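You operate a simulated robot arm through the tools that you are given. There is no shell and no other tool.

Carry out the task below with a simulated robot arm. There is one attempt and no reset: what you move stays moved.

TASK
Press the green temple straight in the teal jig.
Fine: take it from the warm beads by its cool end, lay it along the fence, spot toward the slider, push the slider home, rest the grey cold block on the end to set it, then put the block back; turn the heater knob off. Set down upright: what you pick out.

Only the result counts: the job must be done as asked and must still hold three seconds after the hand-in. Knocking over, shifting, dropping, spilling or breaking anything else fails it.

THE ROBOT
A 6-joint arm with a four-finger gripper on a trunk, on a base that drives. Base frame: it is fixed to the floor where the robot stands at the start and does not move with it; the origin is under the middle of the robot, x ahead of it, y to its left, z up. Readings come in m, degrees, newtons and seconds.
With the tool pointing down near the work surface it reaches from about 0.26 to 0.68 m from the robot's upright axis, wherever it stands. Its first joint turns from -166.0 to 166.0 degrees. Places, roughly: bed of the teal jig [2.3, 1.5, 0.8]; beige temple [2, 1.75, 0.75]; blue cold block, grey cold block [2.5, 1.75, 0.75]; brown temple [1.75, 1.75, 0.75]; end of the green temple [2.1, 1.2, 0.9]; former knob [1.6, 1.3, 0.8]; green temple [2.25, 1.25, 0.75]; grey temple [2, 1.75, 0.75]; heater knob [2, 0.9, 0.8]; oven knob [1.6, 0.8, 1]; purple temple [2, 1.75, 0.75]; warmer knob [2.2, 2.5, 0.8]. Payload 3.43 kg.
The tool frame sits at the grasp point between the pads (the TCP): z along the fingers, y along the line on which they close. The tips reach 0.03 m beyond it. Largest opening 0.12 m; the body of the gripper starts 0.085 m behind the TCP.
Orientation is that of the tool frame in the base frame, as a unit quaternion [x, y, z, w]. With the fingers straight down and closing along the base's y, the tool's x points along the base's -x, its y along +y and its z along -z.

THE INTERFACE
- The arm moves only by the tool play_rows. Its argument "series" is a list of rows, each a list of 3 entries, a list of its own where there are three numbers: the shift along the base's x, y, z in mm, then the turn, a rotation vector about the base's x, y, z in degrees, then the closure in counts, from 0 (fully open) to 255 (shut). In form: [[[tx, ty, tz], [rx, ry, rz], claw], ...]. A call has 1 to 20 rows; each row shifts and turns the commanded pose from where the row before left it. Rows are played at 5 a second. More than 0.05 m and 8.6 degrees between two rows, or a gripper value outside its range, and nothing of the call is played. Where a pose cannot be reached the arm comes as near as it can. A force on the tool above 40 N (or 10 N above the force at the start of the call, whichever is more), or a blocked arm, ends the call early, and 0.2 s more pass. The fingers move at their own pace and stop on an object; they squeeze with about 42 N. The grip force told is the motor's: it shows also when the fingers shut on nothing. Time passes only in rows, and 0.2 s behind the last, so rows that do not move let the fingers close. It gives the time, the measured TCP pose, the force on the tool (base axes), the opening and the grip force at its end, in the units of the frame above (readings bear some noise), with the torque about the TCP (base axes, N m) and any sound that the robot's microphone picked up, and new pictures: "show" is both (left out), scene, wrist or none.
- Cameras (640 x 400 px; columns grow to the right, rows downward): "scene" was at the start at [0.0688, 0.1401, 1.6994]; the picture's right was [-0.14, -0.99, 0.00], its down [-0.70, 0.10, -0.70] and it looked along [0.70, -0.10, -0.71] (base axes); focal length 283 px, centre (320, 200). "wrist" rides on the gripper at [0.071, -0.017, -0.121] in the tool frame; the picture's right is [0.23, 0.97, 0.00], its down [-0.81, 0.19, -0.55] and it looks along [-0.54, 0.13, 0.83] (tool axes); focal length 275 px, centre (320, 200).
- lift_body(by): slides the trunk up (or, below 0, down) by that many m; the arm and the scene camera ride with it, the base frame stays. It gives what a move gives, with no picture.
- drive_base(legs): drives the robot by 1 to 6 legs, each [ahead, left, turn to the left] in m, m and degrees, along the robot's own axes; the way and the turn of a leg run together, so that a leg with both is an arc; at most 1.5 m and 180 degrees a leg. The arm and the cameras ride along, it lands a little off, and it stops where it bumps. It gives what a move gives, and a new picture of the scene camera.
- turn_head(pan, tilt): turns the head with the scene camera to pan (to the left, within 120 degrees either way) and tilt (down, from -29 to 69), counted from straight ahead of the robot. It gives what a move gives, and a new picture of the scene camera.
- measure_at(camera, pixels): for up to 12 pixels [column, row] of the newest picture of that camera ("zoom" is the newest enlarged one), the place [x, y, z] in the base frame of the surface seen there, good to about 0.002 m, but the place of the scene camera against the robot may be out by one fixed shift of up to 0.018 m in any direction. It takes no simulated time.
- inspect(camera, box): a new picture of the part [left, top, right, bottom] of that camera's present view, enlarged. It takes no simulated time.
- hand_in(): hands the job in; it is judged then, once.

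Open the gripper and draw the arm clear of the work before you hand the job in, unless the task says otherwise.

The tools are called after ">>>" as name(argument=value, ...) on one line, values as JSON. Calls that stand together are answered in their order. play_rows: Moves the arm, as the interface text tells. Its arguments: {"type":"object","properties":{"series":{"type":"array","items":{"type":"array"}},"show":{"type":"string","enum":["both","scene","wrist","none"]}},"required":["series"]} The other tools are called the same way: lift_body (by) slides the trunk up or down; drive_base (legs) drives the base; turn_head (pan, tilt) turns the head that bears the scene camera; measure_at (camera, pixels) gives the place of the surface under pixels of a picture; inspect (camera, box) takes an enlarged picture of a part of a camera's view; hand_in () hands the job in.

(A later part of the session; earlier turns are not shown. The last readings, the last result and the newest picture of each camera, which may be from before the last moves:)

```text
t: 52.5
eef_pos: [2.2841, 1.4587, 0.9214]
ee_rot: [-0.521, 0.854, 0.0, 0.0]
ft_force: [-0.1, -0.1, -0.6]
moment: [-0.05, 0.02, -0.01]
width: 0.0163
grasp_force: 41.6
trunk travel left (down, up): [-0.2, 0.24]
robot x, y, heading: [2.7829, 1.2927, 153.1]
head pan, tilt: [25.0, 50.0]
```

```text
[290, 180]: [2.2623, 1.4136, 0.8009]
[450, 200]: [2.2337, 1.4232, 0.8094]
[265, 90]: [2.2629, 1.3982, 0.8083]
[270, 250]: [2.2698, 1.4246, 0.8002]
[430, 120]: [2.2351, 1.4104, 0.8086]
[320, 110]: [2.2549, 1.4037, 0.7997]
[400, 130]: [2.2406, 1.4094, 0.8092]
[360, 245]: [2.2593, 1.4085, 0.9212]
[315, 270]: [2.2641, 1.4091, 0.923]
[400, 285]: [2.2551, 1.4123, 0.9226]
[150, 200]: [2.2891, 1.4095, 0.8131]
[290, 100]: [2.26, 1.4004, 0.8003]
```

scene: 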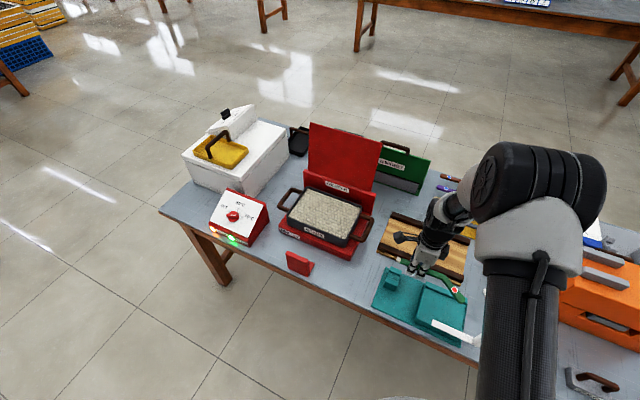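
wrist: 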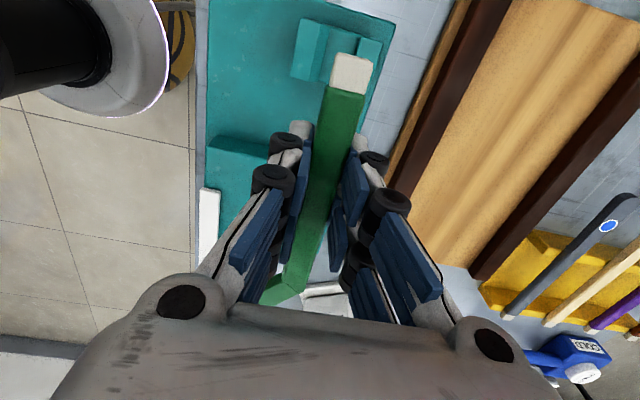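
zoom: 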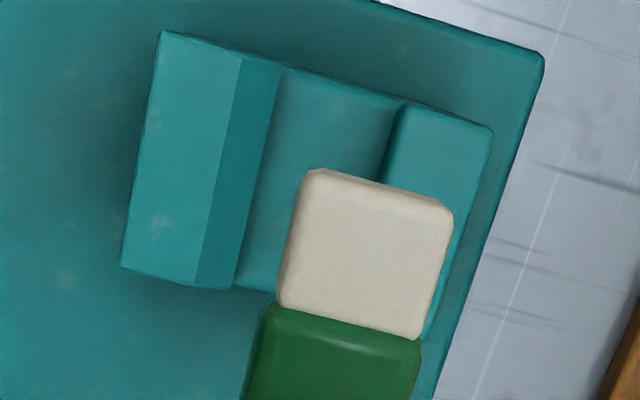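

The temple end is ~1.5 mm toward the robot side of ideal; I correct (−0.3, +2.4) mm and lower to ~1 cm above the bed.

>>> play_rows(series=[[[-0.3, 2.4, 0], [0, 0, 0], 255], [[0, 0, -35], [0, 0, 0], 255], [[0, 0, -35], [0, 0, 0], 255], [[0, 0, -30], [0, 0, 0], 255], [[0, 0, 0], [0, 0, 0], 255], [[0, 0, 0], [0, 0, 0], 255]])

>>> inspect(camera="wrist", box=[220, 10, 420, 310])

>>> inspect(camera="scene", box=[370, 240, 482, 350])

```text
t: 53.9
eef_pos: [2.2838, 1.4633, 0.8218]
ee_rot: [-0.521, 0.853, 0.0, -0.001]
ft_force: [0.0, -0.3, -0.5]
moment: [-0.01, -0.01, -0.01]
width: 0.0165
grasp_force: 42.2
trunk travel left (down, up): [-0.2, 0.24]
robot x, y, heading: [2.7788, 1.2935, 153.2]
head pan, tilt: [25.0, 50.0]
```

scene: 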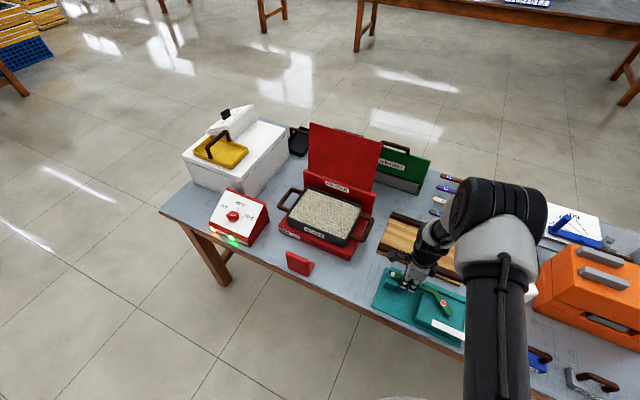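
wrist: 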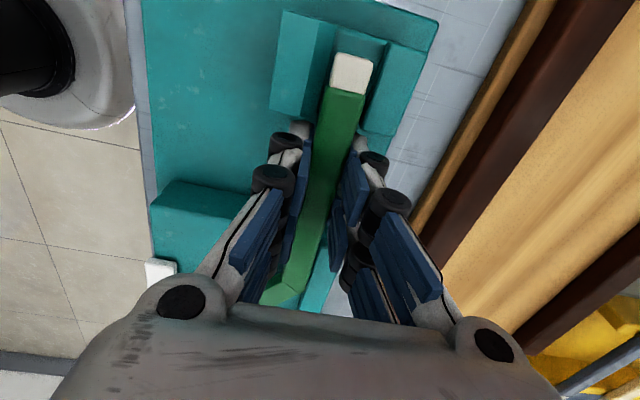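

```text
1.33 times, centred on (320, 160) of wrist
```

zoom: 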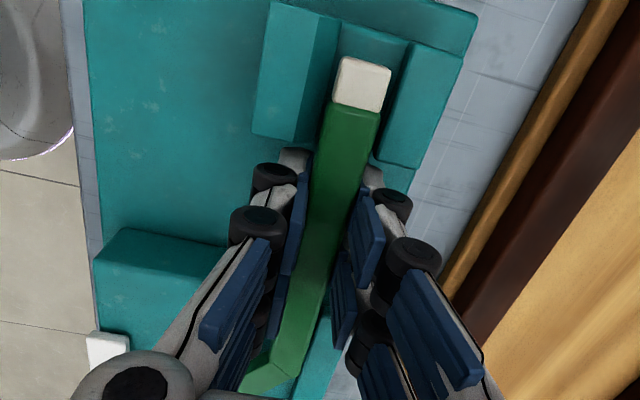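

```text
3.64 times, centred on (426, 295) of scene
```

zoom: 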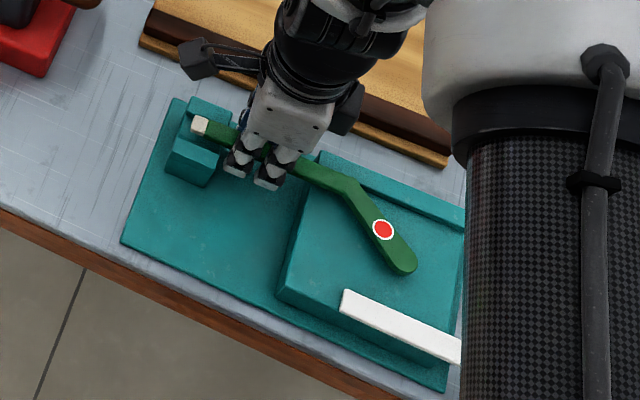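

Seen in the groove now. I measure pale end vs groove walls, and stem vs fence in the wrist view.

>>> inspect(camera="wrist", box=[270, 10, 430, 130])

>>> measure_at(camera="wrist", pixels=[[352, 68], [334, 72], [371, 76], [328, 70], [332, 60], [374, 90], [340, 38], [385, 46], [345, 100], [318, 115], [355, 200], [300, 290]])

```text
3.33 times, centred on (350, 70) of wrist
```

zoom: 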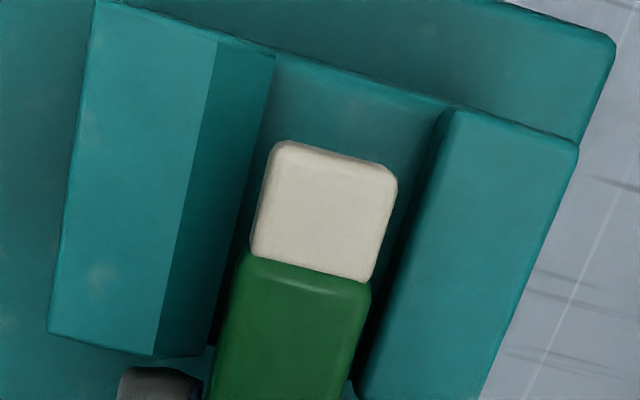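

```text
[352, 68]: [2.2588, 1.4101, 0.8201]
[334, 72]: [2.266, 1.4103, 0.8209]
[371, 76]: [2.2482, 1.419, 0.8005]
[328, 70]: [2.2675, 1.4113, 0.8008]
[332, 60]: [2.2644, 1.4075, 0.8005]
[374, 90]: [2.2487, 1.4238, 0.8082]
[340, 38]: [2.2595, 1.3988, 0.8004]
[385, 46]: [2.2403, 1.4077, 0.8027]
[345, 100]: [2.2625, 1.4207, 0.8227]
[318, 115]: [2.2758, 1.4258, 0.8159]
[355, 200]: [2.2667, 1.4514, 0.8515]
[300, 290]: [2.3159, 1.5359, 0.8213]
```

Stem centre m≈1.367, about 1 mm from the fence; I shift 1.5 mm toward the robot for safety and lower the last 13 mm.

>>> play_rows(series=[[[1.3, -0.7, 0], [0, 0, 0], 255], [[0, 0, -5], [0, 0, 0], 255], [[0, 0, -4], [0, 0, 0], 255], [[0, 0, -3], [0, 0, 0], 255], [[0, 0, 0], [0, 0, 0], 255]])

>>> measure_at(camera="wrist", pixels=[[352, 68], [345, 100], [340, 125], [300, 285]])

>>> inspect(camera="scene", box=[370, 240, 482, 310])

```text
t: 55.1
eef_pos: [2.2844, 1.4621, 0.8088]
ee_rot: [-0.522, 0.853, 0.0, -0.001]
ft_force: [-3.0, 1.8, 7.4]
moment: [0.62, -0.4, -0.1]
width: 0.0165
grasp_force: 42.1
trunk travel left (down, up): [-0.2, 0.24]
robot x, y, heading: [2.7832, 1.2931, 153.1]
head pan, tilt: [25.0, 50.0]
```

scene: 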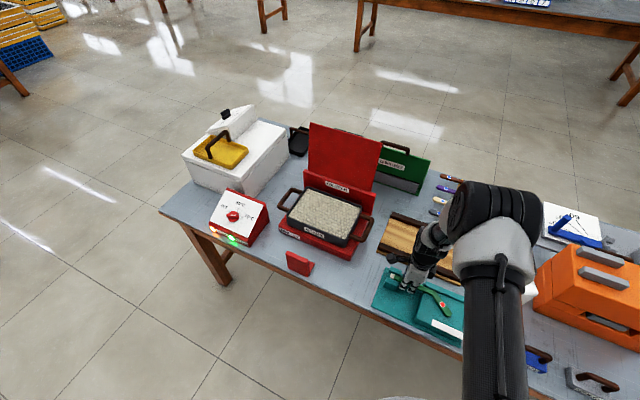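
wrist: 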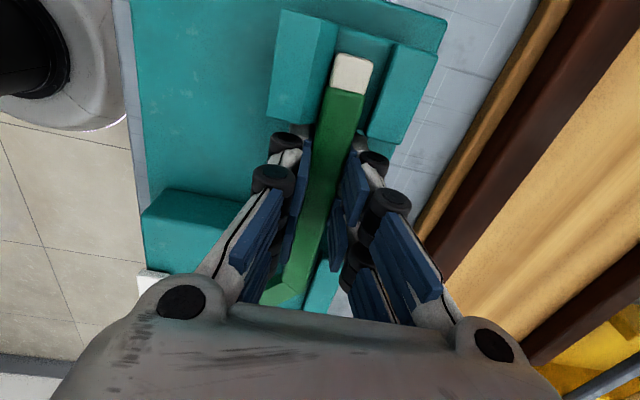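

```text
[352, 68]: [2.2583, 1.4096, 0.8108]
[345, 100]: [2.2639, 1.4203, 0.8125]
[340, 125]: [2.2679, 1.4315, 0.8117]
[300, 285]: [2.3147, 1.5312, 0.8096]
```

```text
5.71 times, centred on (426, 275) of scene
```

zoom: 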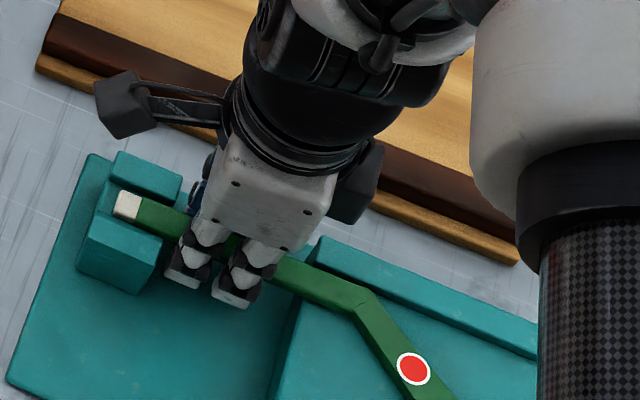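

Touched down: 7 N up, the contact point at the tip on the bed, not on the fence. I open the fingers slightly to release, then rise.

>>> play_rows(series=[[[0, 0, 0], [0, 0, 0], 200], [[0, 0, 0], [0, 0, 0], 165], [[0, 0, 0], [0, 0, 0], 165], [[0, 0, 0], [0, 0, 0], 165]])

>>> inspect(camera="wrist", box=[220, 10, 420, 310])

```text
t: 56.1
eef_pos: [2.2845, 1.4613, 0.8092]
ee_rot: [-0.521, 0.854, 0.0, 0.0]
ft_force: [-0.2, -0.4, -0.3]
moment: [0.0, 0.0, -0.05]
width: 0.0425
grasp_force: 0.0
trunk travel left (down, up): [-0.2, 0.24]
robot x, y, heading: [2.7812, 1.2913, 153.1]
head pan, tilt: [25.0, 50.0]
```

scene: 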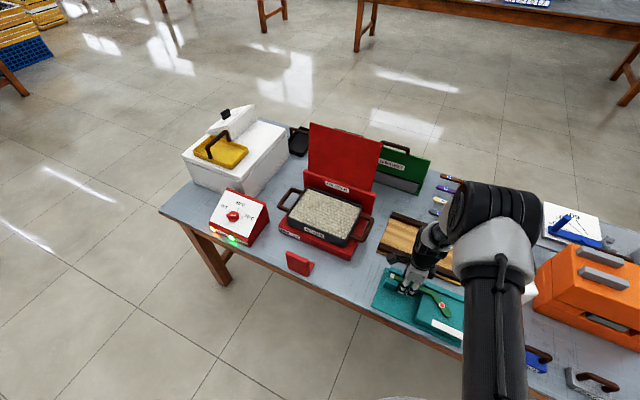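
wrist: 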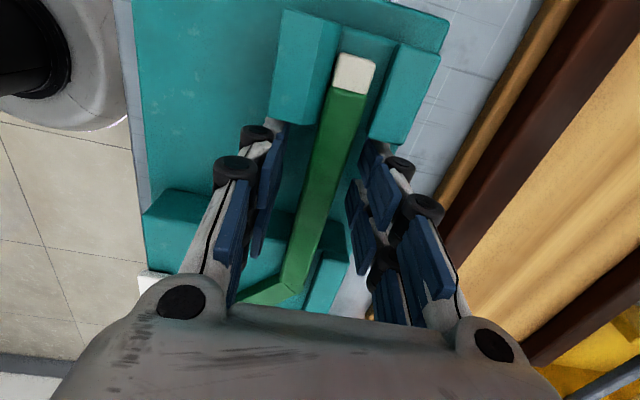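

```text
1.33 times, centred on (320, 160) of wrist
```

zoom: 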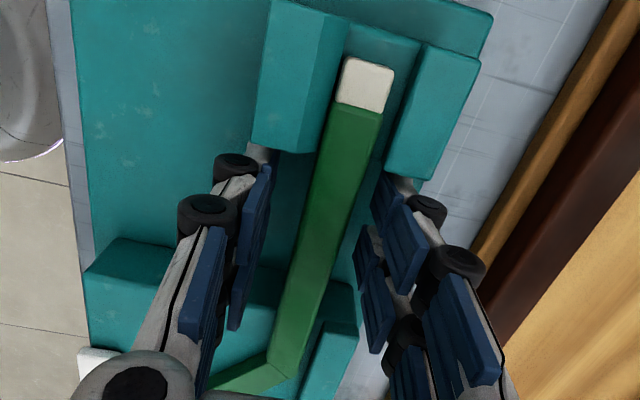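

Released cleanly in the groove along the fence. I open no further, rise straight up, then turn back 90° and hover near the slider handle.

>>> play_rows(series=[[[0, 0, 30], [0, 0, 0], 165], [[0, 0, 40], [0, 0, 0], 165], [[0, 0, 50], [0, 0, 0], 140], [[15, 11, 10], [0, 0, 8.22], 100], [[15, 11, 10], [0, 0, 8.22], 100], [[15, 11, 10], [0, 0, 8.22], 100], [[15, 11, 0], [0, 0, 8.22], 100], [[15, 11, 0], [0, 0, 8.22], 100], [[15, 11, 0], [0, 0, 8.22], 100], [[15, 11, 0], [0, 0, 8.22], 100], [[15, 11, 0], [0, 0, 8.22], 100], [[15, 11, 0], [0, 0, 8.22], 100], [[15, 11, 0], [0, 0, 8.22], 100], [[15, 11, 0], [0, 0, 8.2], 100], [[0, 0, 0], [0, 0, 0], 100], [[0, 0, 0], [0, 0, 0], 100]])

>>> inspect(camera="wrist", box=[160, 0, 480, 200])

```text
t: 59.5
eef_pos: [2.4491, 1.5827, 0.9601]
ee_rot: [0.973, -0.23, 0.0, 0.0]
ft_force: [0.0, 0.9, 0.0]
moment: [0.03, 0.01, 0.02]
width: 0.0728
grasp_force: 0.1
trunk travel left (down, up): [-0.2, 0.24]
robot x, y, heading: [2.7848, 1.2942, 153.3]
head pan, tilt: [25.0, 50.0]
```

scene: 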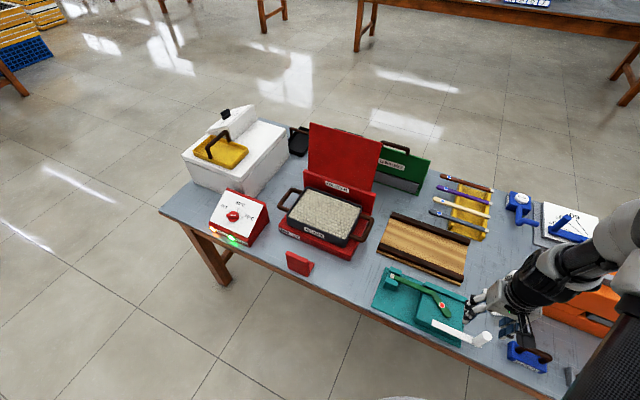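
wrist: 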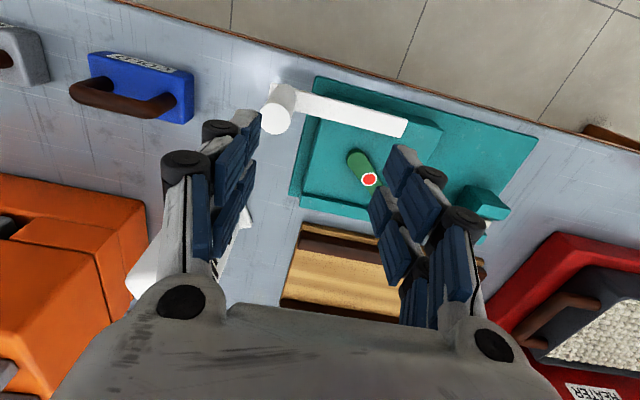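

```text
2.00 times, centred on (320, 100) of wrist
```

zoom: 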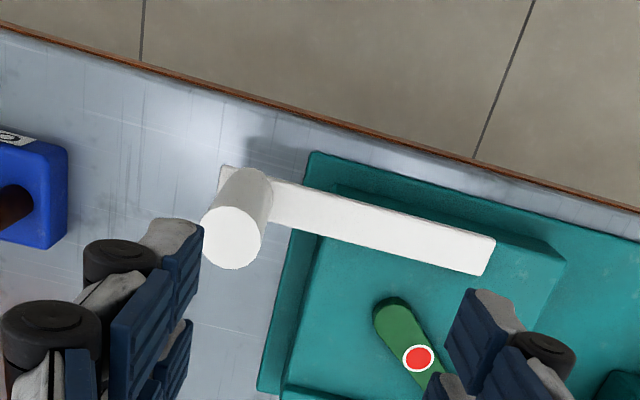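

I measure the slider handle's top face (zoom (232,238)), its rim and bar edges.

>>> measure_at(camera="zoom", pixels=[[232, 238], [205, 238], [257, 240], [232, 210], [230, 265], [228, 175], [480, 235], [475, 268], [300, 225], [420, 358], [385, 310], [290, 195]])

>>> inspect(camera="scene", box=[370, 250, 530, 350])

```text
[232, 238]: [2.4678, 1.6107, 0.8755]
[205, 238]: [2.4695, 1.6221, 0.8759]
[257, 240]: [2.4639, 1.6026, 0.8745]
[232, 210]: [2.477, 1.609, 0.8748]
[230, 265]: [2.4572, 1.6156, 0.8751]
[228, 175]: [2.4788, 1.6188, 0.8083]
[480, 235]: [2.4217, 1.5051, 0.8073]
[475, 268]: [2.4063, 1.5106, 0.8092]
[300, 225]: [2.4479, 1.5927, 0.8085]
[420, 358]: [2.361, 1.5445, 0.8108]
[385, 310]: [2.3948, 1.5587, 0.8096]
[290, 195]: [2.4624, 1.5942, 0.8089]
```

```text
4.00 times, centred on (450, 300) of scene
```

zoom: 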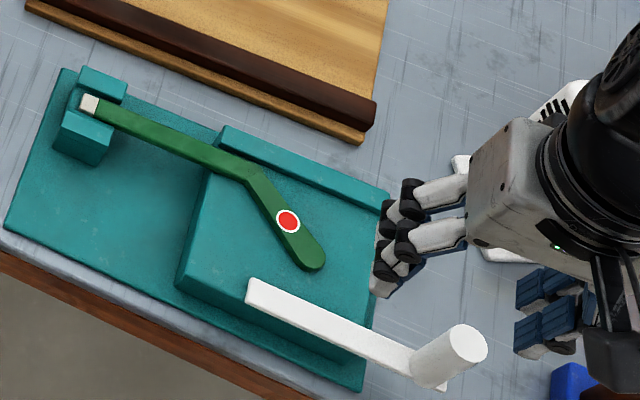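

The temple lies well. I measure where the fan's base is (zoom (460,158), (490,255), (545,262)) relative to the slider's home spot.

>>> measure_at(camera="zoom", pixels=[[458, 158], [455, 170], [485, 255], [500, 258], [545, 105], [530, 255], [445, 385], [560, 385], [460, 345]])

>>> measure_at(camera="wrist", pixels=[[245, 215], [150, 265], [238, 235], [190, 120], [140, 290]])

```text
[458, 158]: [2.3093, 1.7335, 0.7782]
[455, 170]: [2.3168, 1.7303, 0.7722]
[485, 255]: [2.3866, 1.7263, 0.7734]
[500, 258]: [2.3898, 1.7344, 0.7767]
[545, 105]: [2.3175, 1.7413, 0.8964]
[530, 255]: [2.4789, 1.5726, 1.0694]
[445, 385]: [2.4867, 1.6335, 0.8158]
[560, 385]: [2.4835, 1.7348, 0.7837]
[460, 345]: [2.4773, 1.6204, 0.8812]
```

```text
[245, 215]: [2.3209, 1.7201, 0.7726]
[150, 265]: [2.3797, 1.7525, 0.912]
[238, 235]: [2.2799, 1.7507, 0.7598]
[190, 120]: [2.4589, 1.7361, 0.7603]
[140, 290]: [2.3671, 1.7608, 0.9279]
```

Fan and blue block are clear of the slider path. I move over the handle and descend with ±36 mm opening, then close.

>>> play_rows(series=[[[18.7, 28, 0], [0, 0, 0], 100], [[0, 0, -30], [0, 0, 0], 100], [[0, 0, -40], [0, 0, 0], 100], [[0, 0, -35], [0, 0, 0], 100], [[0, 0, 0], [0, 0, 0], 100], [[0, 0, 0], [0, 0, 0], 150], [[0, 0, 0], [0, 0, 0], 190], [[0, 0, 0], [0, 0, 0], 220], [[0, 0, 0], [0, 0, 0], 255], [[0, 0, 0], [0, 0, 0], 255], [[0, 0, 0], [0, 0, 0], 255]])

>>> inspect(camera="scene", box=[370, 250, 530, 350])

```text
t: 61.9
eef_pos: [2.4688, 1.6126, 0.855]
ee_rot: [0.973, -0.232, 0.0, 0.0]
ft_force: [2.6, 6.3, -1.5]
moment: [0.18, -0.1, -0.05]
width: 0.0225
grasp_force: 43.1
trunk travel left (down, up): [-0.2, 0.24]
robot x, y, heading: [2.7864, 1.2942, 153.1]
head pan, tilt: [25.0, 50.0]
```

scene: 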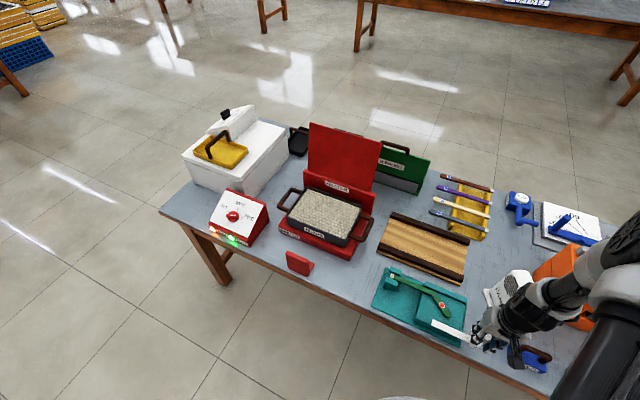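
wrist: 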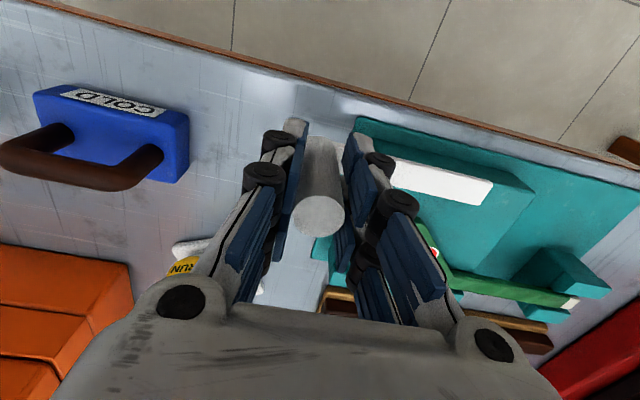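

```text
4.00 times, centred on (450, 300) of scene
```

zoom: 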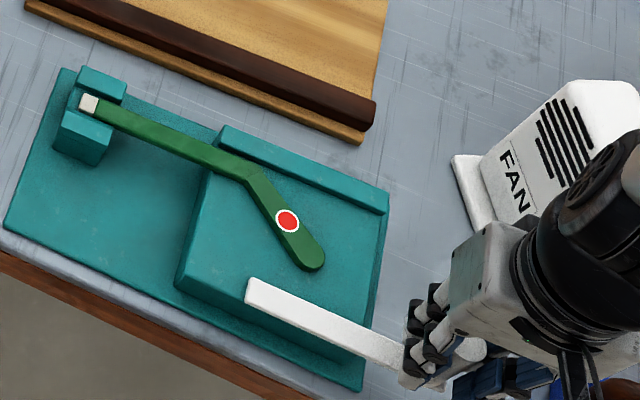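

The handle is gripped (22.5 mm). I push it toward the fence along (−0.89, +0.456), first 30 mm.

>>> play_rows(series=[[[-8.9, 4.55, 0], [0, 0, 0], 255], [[-8.9, 4.55, 0], [0, 0, 0], 255], [[-8.9, 4.55, 0], [0, 0, 0], 255], [[0, 0, 0], [0, 0, 0], 255]])

>>> inspect(camera="scene", box=[370, 250, 530, 350])

```text
t: 62.9
eef_pos: [2.4413, 1.6265, 0.853]
ee_rot: [0.973, -0.232, -0.001, 0.001]
ft_force: [11.9, 19.5, -5.5]
moment: [0.34, -0.77, -0.07]
width: 0.0222
grasp_force: 44.7
trunk travel left (down, up): [-0.2, 0.24]
robot x, y, heading: [2.7868, 1.2926, 153.2]
head pan, tilt: [25.0, 50.0]
```

scene: 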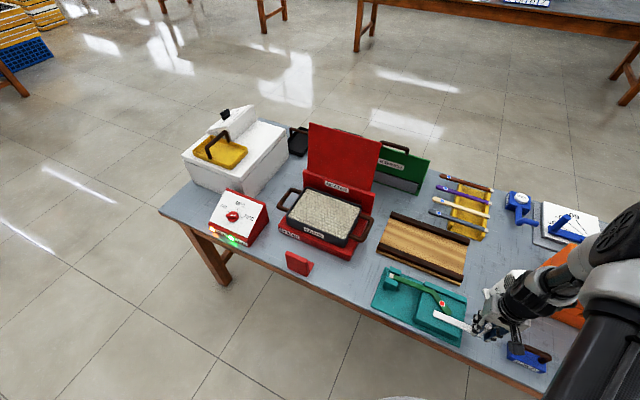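
wrist: 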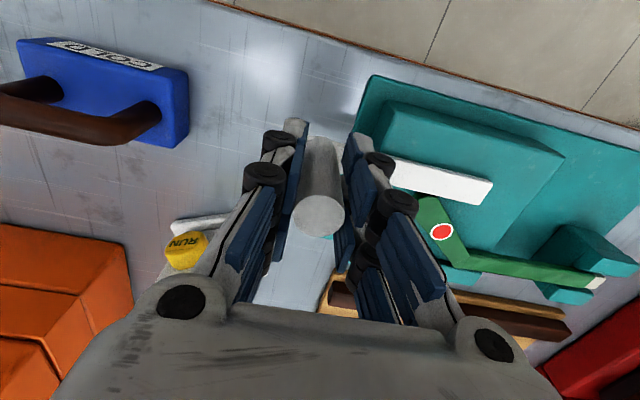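

```text
4.00 times, centred on (450, 300) of scene
```

zoom: 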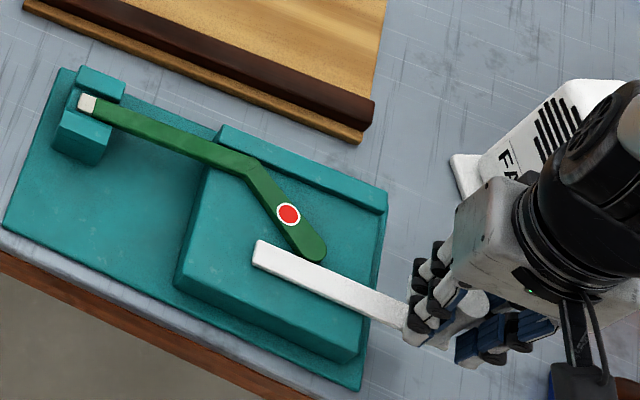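

The slider moves and meets the tip, but there's ~23 N sideways along the jig axis: the rail drifts slightly right of my path. I relieve by shifting +1.4 mm along the axis and read the force.

>>> play_rows(series=[[[0.64, 1.25, 0.5], [0, 0, 0], 255], [[0, 0, 0], [0, 0, 0], 255]], show="none")

```text
t: 63.5
eef_pos: [2.4422, 1.6269, 0.8543]
ee_rot: [0.973, -0.231, 0.0, 0.0]
ft_force: [6.8, 14.4, -9.1]
moment: [0.49, 0.18, -0.07]
width: 0.0225
grasp_force: 44.7
trunk travel left (down, up): [-0.2, 0.24]
robot x, y, heading: [2.7875, 1.2914, 153.3]
head pan, tilt: [25.0, 50.0]
```

Sideways force fell to 16 N (≈5 N/mm). I shift another 3 mm along the axis and 1 mm down to null it.

>>> play_rows(series=[[[1.37, 2.67, -1.0], [0, 0, 0], 255], [[0, 0, 0], [0, 0, 0], 255]], show="none")

```text
t: 64.1
eef_pos: [2.4431, 1.6264, 0.8548]
ee_rot: [0.973, -0.23, 0.0, 0.0]
ft_force: [-6.1, -8.0, 7.3]
moment: [-0.26, 0.6, 0.09]
width: 0.0226
grasp_force: 44.9
trunk travel left (down, up): [-0.2, 0.24]
robot x, y, heading: [2.7856, 1.2901, 153.2]
head pan, tilt: [25.0, 50.0]
```

Nulled past zero (−10 N); I go back 1 mm and keep pushing with a slightly corrected direction for 30 mm.

>>> play_rows(series=[[[-0.5, -0.95, -0.3], [0, 0, 0], 255], [[-8.67, 5.0, 0], [0, 0, 0], 255], [[-8.67, 5.0, 0], [0, 0, 0], 255], [[0, 0, 0], [0, 0, 0], 255]])

>>> inspect(camera="scene", box=[370, 250, 530, 350])

```text
t: 65.1
eef_pos: [2.4264, 1.6338, 0.8553]
ee_rot: [0.973, -0.23, 0.001, -0.001]
ft_force: [-6.7, -16.5, 11.5]
moment: [-0.69, 0.08, 0.09]
width: 0.0221
grasp_force: 45.1
trunk travel left (down, up): [-0.2, 0.24]
robot x, y, heading: [2.7813, 1.2928, 153.4]
head pan, tilt: [25.0, 50.0]
```

scene: 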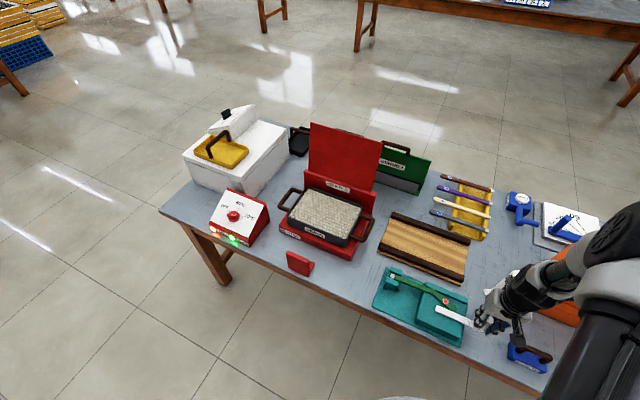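
wrist: 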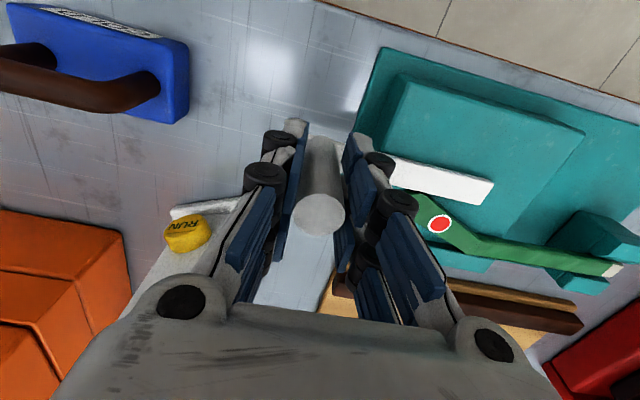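

```text
4.00 times, centred on (450, 300) of scene
```

zoom: 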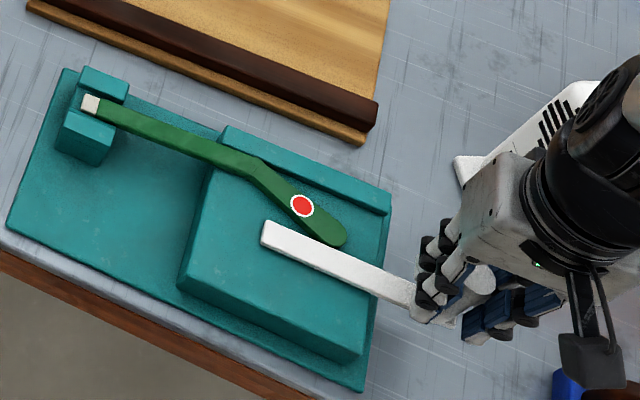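

The tip is being bent straight; everything (jig and former) only shifted by camera sway. I relieve −2 mm along the axis and push on 20 mm in the nominal direction.

>>> play_rows(series=[[[-0.9, -1.8, -0.5], [0, 0, 0], 255], [[-7.1, 3.64, 0], [0, 0, 0], 255], [[-7.1, 3.64, 0], [0, 0, 0], 255], [[-3.6, 1.8, 0], [0, 0, 0], 255], [[0, 0, 0], [0, 0, 0], 255]])

>>> inspect(camera="scene", box=[370, 250, 530, 350])

```text
t: 66.3
eef_pos: [2.4073, 1.6449, 0.8541]
ee_rot: [0.973, -0.231, -0.001, 0.0]
ft_force: [2.4, 4.0, 7.0]
moment: [0.16, -0.07, -0.01]
width: 0.0218
grasp_force: 44.5
trunk travel left (down, up): [-0.2, 0.24]
robot x, y, heading: [2.783, 1.2916, 153.2]
head pan, tilt: [25.0, 50.0]
```

scene: 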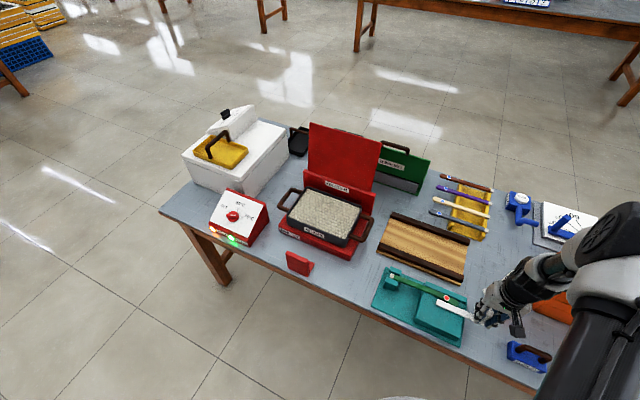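
wrist: 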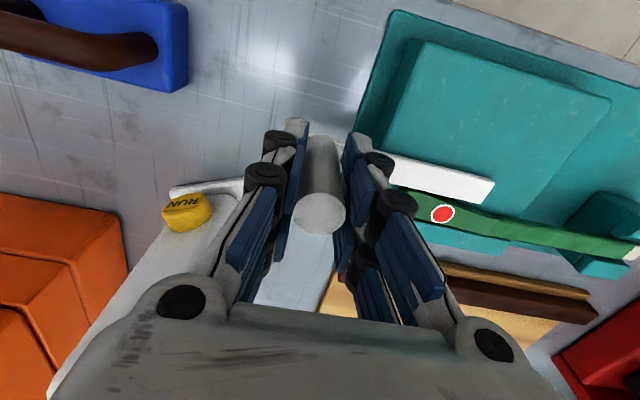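

```text
4.00 times, centred on (450, 300) of scene
```

zoom: 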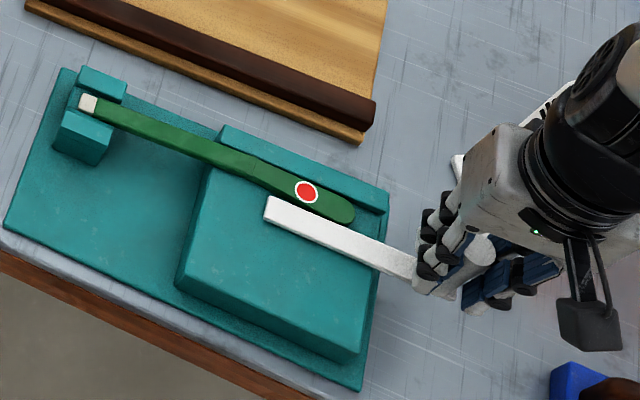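

About 11 mm remain. I check the fan's nearest surfaces (RUN button (185,213), body (100,310)) before the last stretch.

>>> measure_at(camera="wrist", pixels=[[185, 208], [205, 205], [170, 190], [235, 182], [100, 340], [200, 240], [130, 290], [215, 262], [440, 215], [420, 170], [470, 190], [430, 197]])

```text
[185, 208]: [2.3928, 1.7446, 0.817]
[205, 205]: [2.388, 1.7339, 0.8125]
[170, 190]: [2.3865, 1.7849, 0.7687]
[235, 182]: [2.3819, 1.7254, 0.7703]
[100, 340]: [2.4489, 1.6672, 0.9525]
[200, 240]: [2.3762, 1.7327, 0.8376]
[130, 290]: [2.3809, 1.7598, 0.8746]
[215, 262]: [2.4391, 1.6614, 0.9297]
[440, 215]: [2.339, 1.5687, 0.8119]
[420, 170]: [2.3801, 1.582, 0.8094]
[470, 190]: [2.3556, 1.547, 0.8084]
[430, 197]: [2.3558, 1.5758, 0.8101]
```

Clear by ≥3 cm. I push the last ~12 mm in small rows until it seats.

>>> play_rows(series=[[[-3.6, 1.8, -0.3], [0, 0, 0], 255], [[-3.6, 1.8, 0], [0, 0, 0], 255], [[-2.7, 1.4, 0], [0, 0, 0], 255], [[0, 0, 0], [0, 0, 0], 255]])

>>> inspect(camera="scene", box=[370, 250, 530, 350])

```text
t: 67.5
eef_pos: [2.4036, 1.6472, 0.8541]
ee_rot: [0.973, -0.233, 0.007, 0.003]
ft_force: [10.9, 1.0, 17.4]
moment: [0.06, -1.43, -0.07]
width: 0.0213
grasp_force: 45.3
trunk travel left (down, up): [-0.2, 0.24]
robot x, y, heading: [2.7861, 1.2937, 152.9]
head pan, tilt: [25.0, 50.0]
stopped in row 4: the force on the tool passed its limit at 40 N (the readings are from after the stop); the commanded pose is now the measured one
```

scene: 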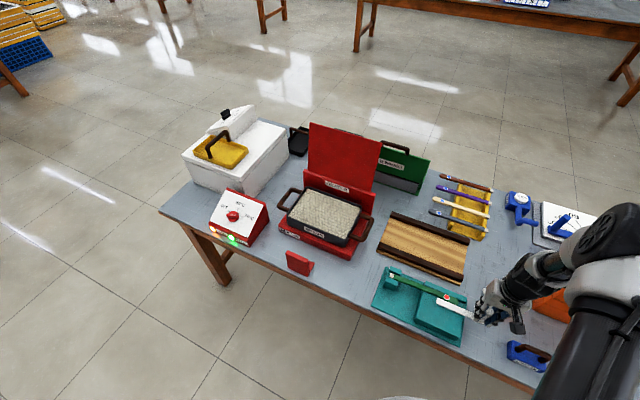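
wrist: 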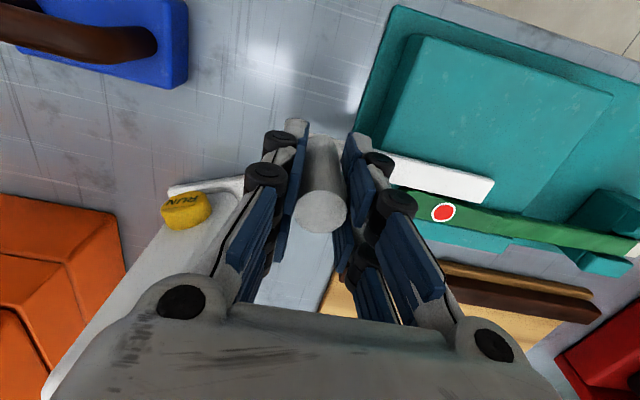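

```text
4.00 times, centred on (450, 300) of scene
```

zoom: 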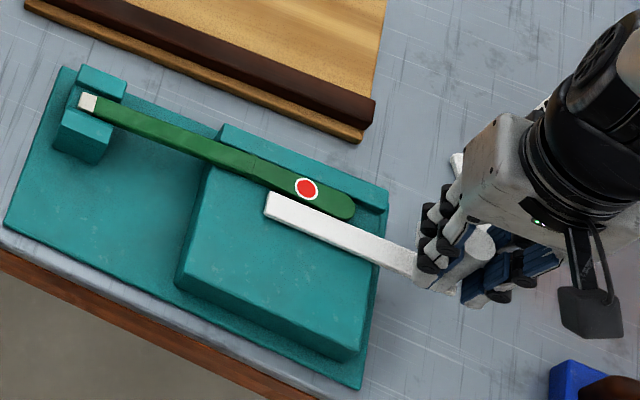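

The push ended on the 40 N limit. I check whether the temple sits flat against fence and slider.

>>> inspect(camera="wrist", box=[370, 140, 640, 300])

>>> inspect(camera="scene", box=[415, 275, 485, 320])

```text
2.37 times, centred on (505, 220) of wrist
```

zoom: 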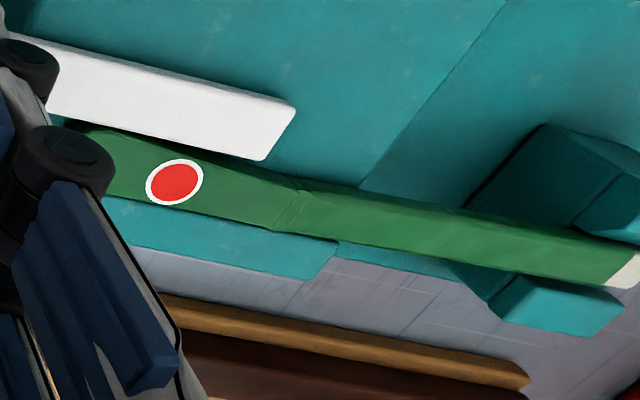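

```text
8.89 times, centred on (450, 298) of scene
```

zoom: 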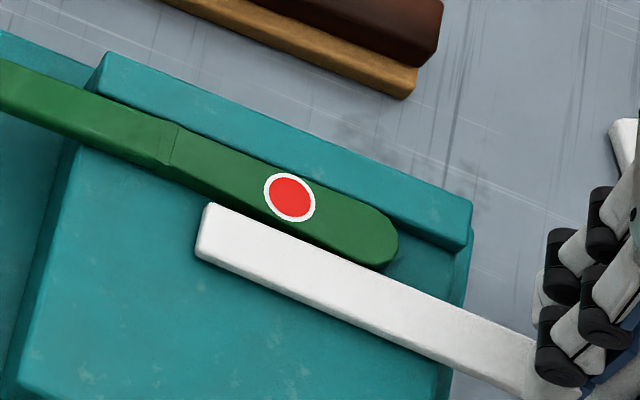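

The tip is nearly straight but a gap to the fence may remain; I let it settle with null rows and read the forces.

>>> play_rows(series=[[[0, 0, 0], [0, 0, 0], 255], [[0, 0, 0], [0, 0, 0], 255]], show="none")

>>> measure_at(camera="zoom", pixels=[[320, 180], [300, 236], [260, 150], [235, 200], [385, 262], [360, 190], [210, 208], [340, 260], [100, 85], [440, 230], [60, 80], [150, 160]])

```text
t: 68.1
eef_pos: [2.404, 1.646, 0.8538]
ee_rot: [0.973, -0.231, 0.005, 0.003]
ft_force: [17.6, 2.0, 22.8]
moment: [-0.4, -1.31, 0.01]
width: 0.0217
grasp_force: 45.5
trunk travel left (down, up): [-0.2, 0.24]
robot x, y, heading: [2.7833, 1.2901, 153.2]
head pan, tilt: [25.0, 50.0]
```

```text
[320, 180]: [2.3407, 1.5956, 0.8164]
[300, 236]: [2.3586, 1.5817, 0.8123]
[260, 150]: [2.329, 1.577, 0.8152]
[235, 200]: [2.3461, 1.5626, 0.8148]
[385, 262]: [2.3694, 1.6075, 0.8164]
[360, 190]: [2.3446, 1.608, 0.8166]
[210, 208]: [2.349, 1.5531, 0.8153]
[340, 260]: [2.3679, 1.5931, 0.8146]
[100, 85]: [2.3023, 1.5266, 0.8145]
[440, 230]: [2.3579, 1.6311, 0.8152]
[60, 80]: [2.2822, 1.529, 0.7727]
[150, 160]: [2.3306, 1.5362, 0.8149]
```

Slider edge m≈1.377 vs fence 1.358: about 3 mm of play remain beyond the 16 mm temple. There's a 23 N vertical load, so I relieve it by 2 mm up and read again.

>>> play_rows(series=[[[0, 0, 2], [0, 0, 0], 255], [[0, 0, 0], [0, 0, 0], 255]], show="none")

>>> measure_at(camera="wrist", pixels=[[395, 183], [440, 197], [480, 203], [480, 180], [455, 232], [420, 222], [500, 235], [440, 193], [420, 188], [520, 250], [560, 262], [620, 240]])

```text
t: 68.7
eef_pos: [2.404, 1.6472, 0.8532]
ee_rot: [0.973, -0.231, 0.006, 0.003]
ft_force: [19.5, 3.8, -2.3]
moment: [1.28, 0.01, -0.03]
width: 0.0217
grasp_force: 45.1
trunk travel left (down, up): [-0.2, 0.24]
robot x, y, heading: [2.7816, 1.2921, 152.9]
head pan, tilt: [25.0, 50.0]
```

```text
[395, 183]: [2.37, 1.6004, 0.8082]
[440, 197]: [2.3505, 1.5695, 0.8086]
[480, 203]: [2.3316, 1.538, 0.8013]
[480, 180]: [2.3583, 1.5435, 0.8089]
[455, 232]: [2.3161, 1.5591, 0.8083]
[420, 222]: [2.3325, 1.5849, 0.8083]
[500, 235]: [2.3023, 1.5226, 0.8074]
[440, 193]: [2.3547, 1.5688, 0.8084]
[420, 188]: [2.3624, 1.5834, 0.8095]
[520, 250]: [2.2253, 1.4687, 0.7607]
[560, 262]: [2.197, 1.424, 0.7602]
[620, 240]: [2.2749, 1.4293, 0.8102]
```

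Vertical load is gone; a 15 N push remains. I push in 1.5 mm steps for ~4 mm more.

>>> play_rows(series=[[[-1.35, 0.68, 0.4], [0, 0, 0], 255], [[-1.35, 0.68, 0.4], [0, 0, 0], 255], [[-1.35, 0.68, 0.3], [0, 0, 0], 255], [[0, 0, 0], [0, 0, 0], 255]])

>>> inspect(camera="scene", box=[415, 275, 485, 320])

```text
t: 69.6
eef_pos: [2.4037, 1.6472, 0.8538]
ee_rot: [0.972, -0.233, 0.011, 0.006]
ft_force: [8.0, 1.9, 1.5]
moment: [1.16, -0.57, -0.03]
width: 0.0218
grasp_force: 45.4
trunk travel left (down, up): [-0.2, 0.24]
robot x, y, heading: [2.7834, 1.2875, 153.0]
head pan, tilt: [25.0, 50.0]
stopped in row 4: the force on the tool passed its limit at 40 N (the readings are from after the stop); the commanded pose is now the measured one
```

scene: 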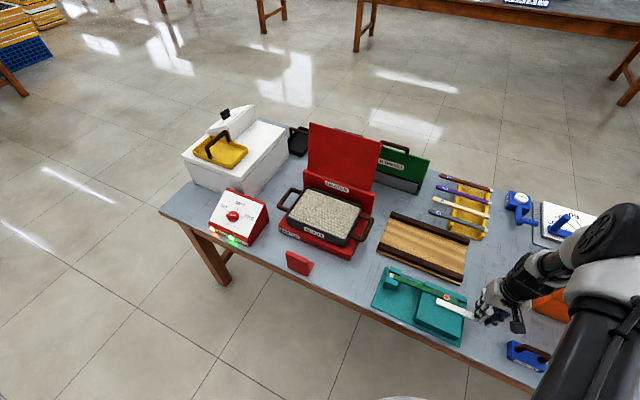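
wrist: 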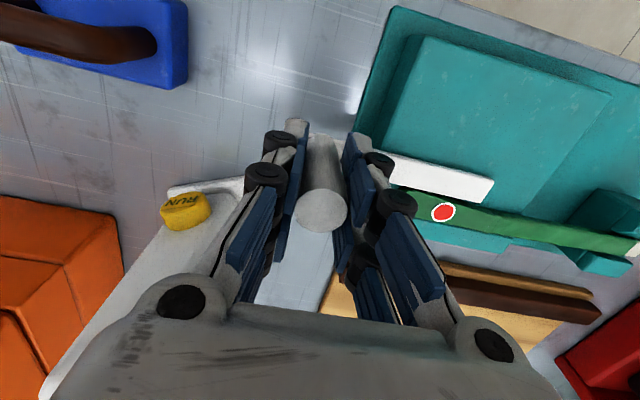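

```text
8.89 times, centred on (450, 298) of scene
```

zoom: 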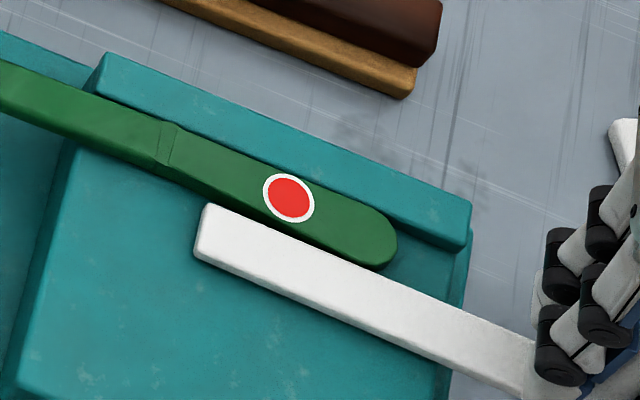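

No further motion: the slider is at its hard stop with the temple straight between it and the fence. I release the handle and rise straight up.

>>> play_rows(series=[[[0, 0, 0], [0, 0, 0], 200], [[0, 0, 0], [0, 0, 0], 165], [[0, 0, 0], [0, 0, 0], 165], [[0, 0, 20], [0, 0, 0], 165], [[0, 0, 40], [0, 0, 0], 165], [[0, 0, 45], [0, 0, 0], 150], [[0, 0, 0], [0, 0, 0], 150], [[0, 0, 0], [0, 0, 0], 150]])

>>> inspect(camera="scene", box=[370, 250, 530, 350])

>>> inspect(camera="wrist", box=[240, 0, 640, 250])

```text
t: 71.4
eef_pos: [2.4026, 1.6455, 0.9593]
ee_rot: [0.973, -0.231, 0.011, 0.005]
ft_force: [-0.3, 0.1, -0.5]
moment: [0.01, -0.02, -0.01]
width: 0.0494
grasp_force: 0.0
trunk travel left (down, up): [-0.2, 0.24]
robot x, y, heading: [2.788, 1.2932, 153.2]
head pan, tilt: [25.0, 50.0]
```

scene: 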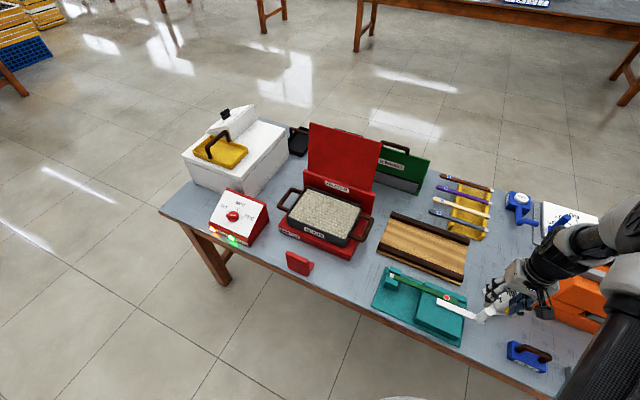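
wrist: 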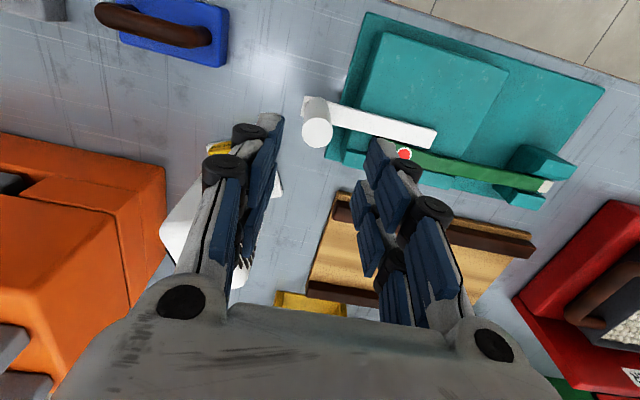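

```text
4.00 times, centred on (450, 300) of scene
```

zoom: 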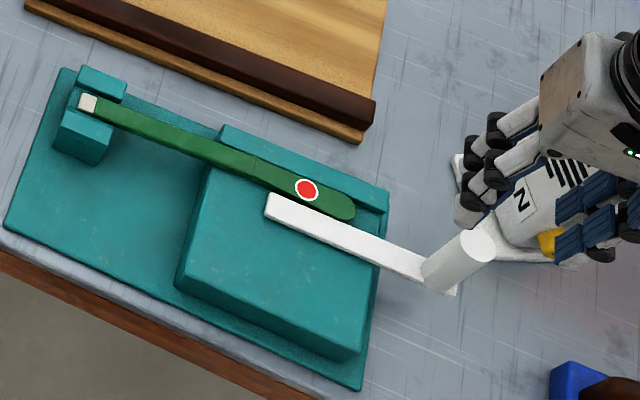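

```text
1.60 times, centred on (440, 125) of wrist
```

zoom: 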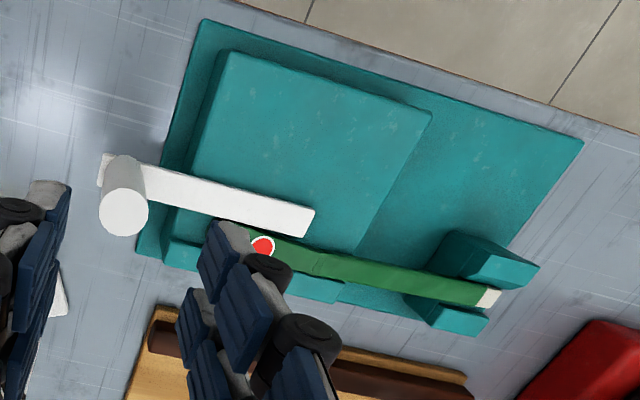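

Slider stays home. I straighten the small tool tilt, rise, and move with a 90° clockwise turn to hover over the grey block.

>>> play_rows(series=[[[0, 0, 30], [0.86, 1.09, 0], 140], [[14, 20, 2], [0, 0, -8.2], 120], [[14, 20, 2], [0, 0, -8.2], 120], [[14, 20, 2], [0, 0, -8.2], 120], [[14, 20, 0], [0, 0, -8.2], 120], [[14, 20, 0], [0, 0, -8.2], 120], [[14, 20, 0], [0, 0, -8.2], 120], [[14, 20, 0], [0, 0, -8.2], 120], [[14, 20, 0], [0, 0, -8.2], 120], [[14, 20, 0], [0, 0, -8.2], 120], [[14, 20, 0], [0, 0, -8.2], 120], [[14, 20, 0], [0, 0, -8.2], 120], [[0, 0, 0], [0, 0, 0], 120], [[0, 0, 0], [0, 0, 0], 120]])

```text
t: 74.4
eef_pos: [2.5582, 1.8664, 0.9953]
ee_rot: [-0.522, 0.853, 0.0, 0.001]
ft_force: [0.4, 0.2, -0.2]
moment: [0.02, 0.01, -0.02]
width: 0.0636
grasp_force: 0.0
trunk travel left (down, up): [-0.2, 0.24]
robot x, y, heading: [2.7844, 1.2891, 153.2]
head pan, tilt: [25.0, 50.0]
```

scene: 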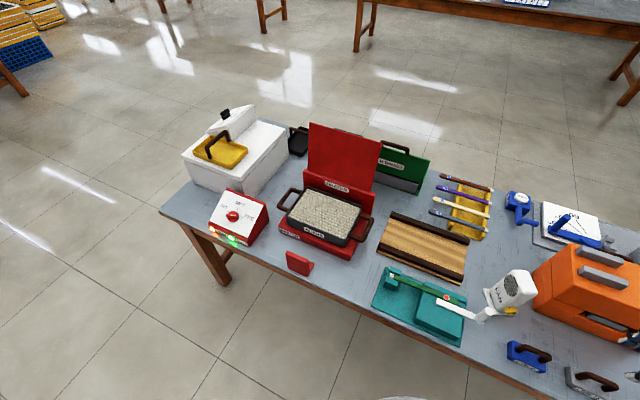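
wrist: 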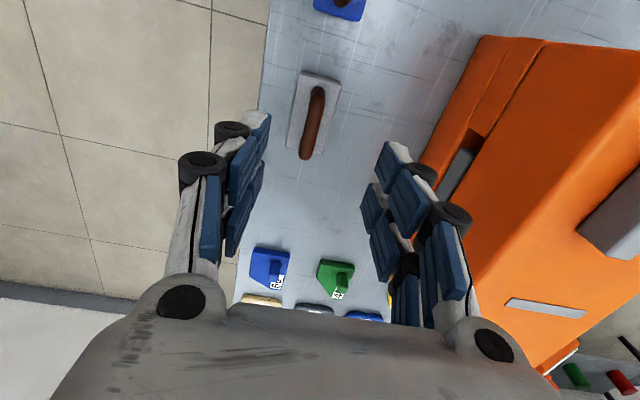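

The grey block is at (315,115); I zoom and measure block and handle, and the orange box edge.

>>> inspect(camera="wrist", box=[260, 50, 388, 180])

>>> measure_at(camera="wrist", pixels=[[317, 93], [312, 120], [307, 148], [303, 72], [340, 82], [291, 150], [318, 157], [330, 110], [300, 110], [440, 130], [420, 160], [490, 40]])

```text
3.08 times, centred on (324, 115) of wrist
```

zoom: 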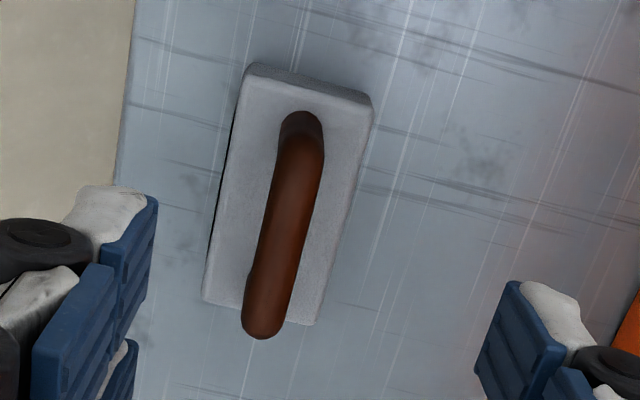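

```text
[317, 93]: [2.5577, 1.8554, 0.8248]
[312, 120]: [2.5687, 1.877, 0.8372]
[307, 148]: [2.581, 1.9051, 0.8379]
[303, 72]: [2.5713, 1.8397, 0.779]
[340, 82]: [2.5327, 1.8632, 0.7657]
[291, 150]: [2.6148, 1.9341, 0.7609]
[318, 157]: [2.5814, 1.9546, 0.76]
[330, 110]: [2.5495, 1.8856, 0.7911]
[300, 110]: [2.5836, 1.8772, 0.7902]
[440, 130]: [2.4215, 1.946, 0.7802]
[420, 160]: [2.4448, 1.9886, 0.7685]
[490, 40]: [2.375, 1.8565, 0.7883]
```

Measure more precisely in the zoom: handle axis points and block top corners.

>>> inspect(camera="wrist", box=[260, 50, 388, 180])

>>> measure_at(camera="zoom", pixels=[[302, 160], [290, 205], [280, 245], [268, 295], [262, 320], [250, 85], [368, 108], [210, 295], [310, 315], [345, 200], [225, 240], [302, 120]])

```text
3.08 times, centred on (324, 115) of wrist
```

zoom: 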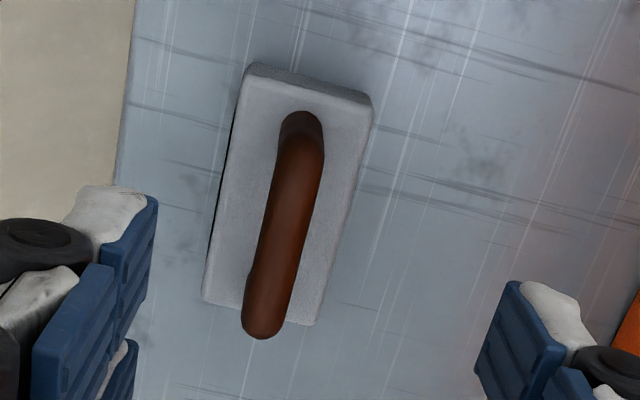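

```text
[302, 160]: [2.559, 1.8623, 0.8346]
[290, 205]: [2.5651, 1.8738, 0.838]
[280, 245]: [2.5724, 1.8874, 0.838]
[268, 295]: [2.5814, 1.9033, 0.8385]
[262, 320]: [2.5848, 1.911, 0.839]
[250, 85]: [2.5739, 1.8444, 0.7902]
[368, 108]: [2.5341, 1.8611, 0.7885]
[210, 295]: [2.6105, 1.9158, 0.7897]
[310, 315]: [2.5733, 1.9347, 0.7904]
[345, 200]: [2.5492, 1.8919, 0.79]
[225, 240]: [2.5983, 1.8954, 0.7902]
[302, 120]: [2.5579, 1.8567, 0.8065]
```

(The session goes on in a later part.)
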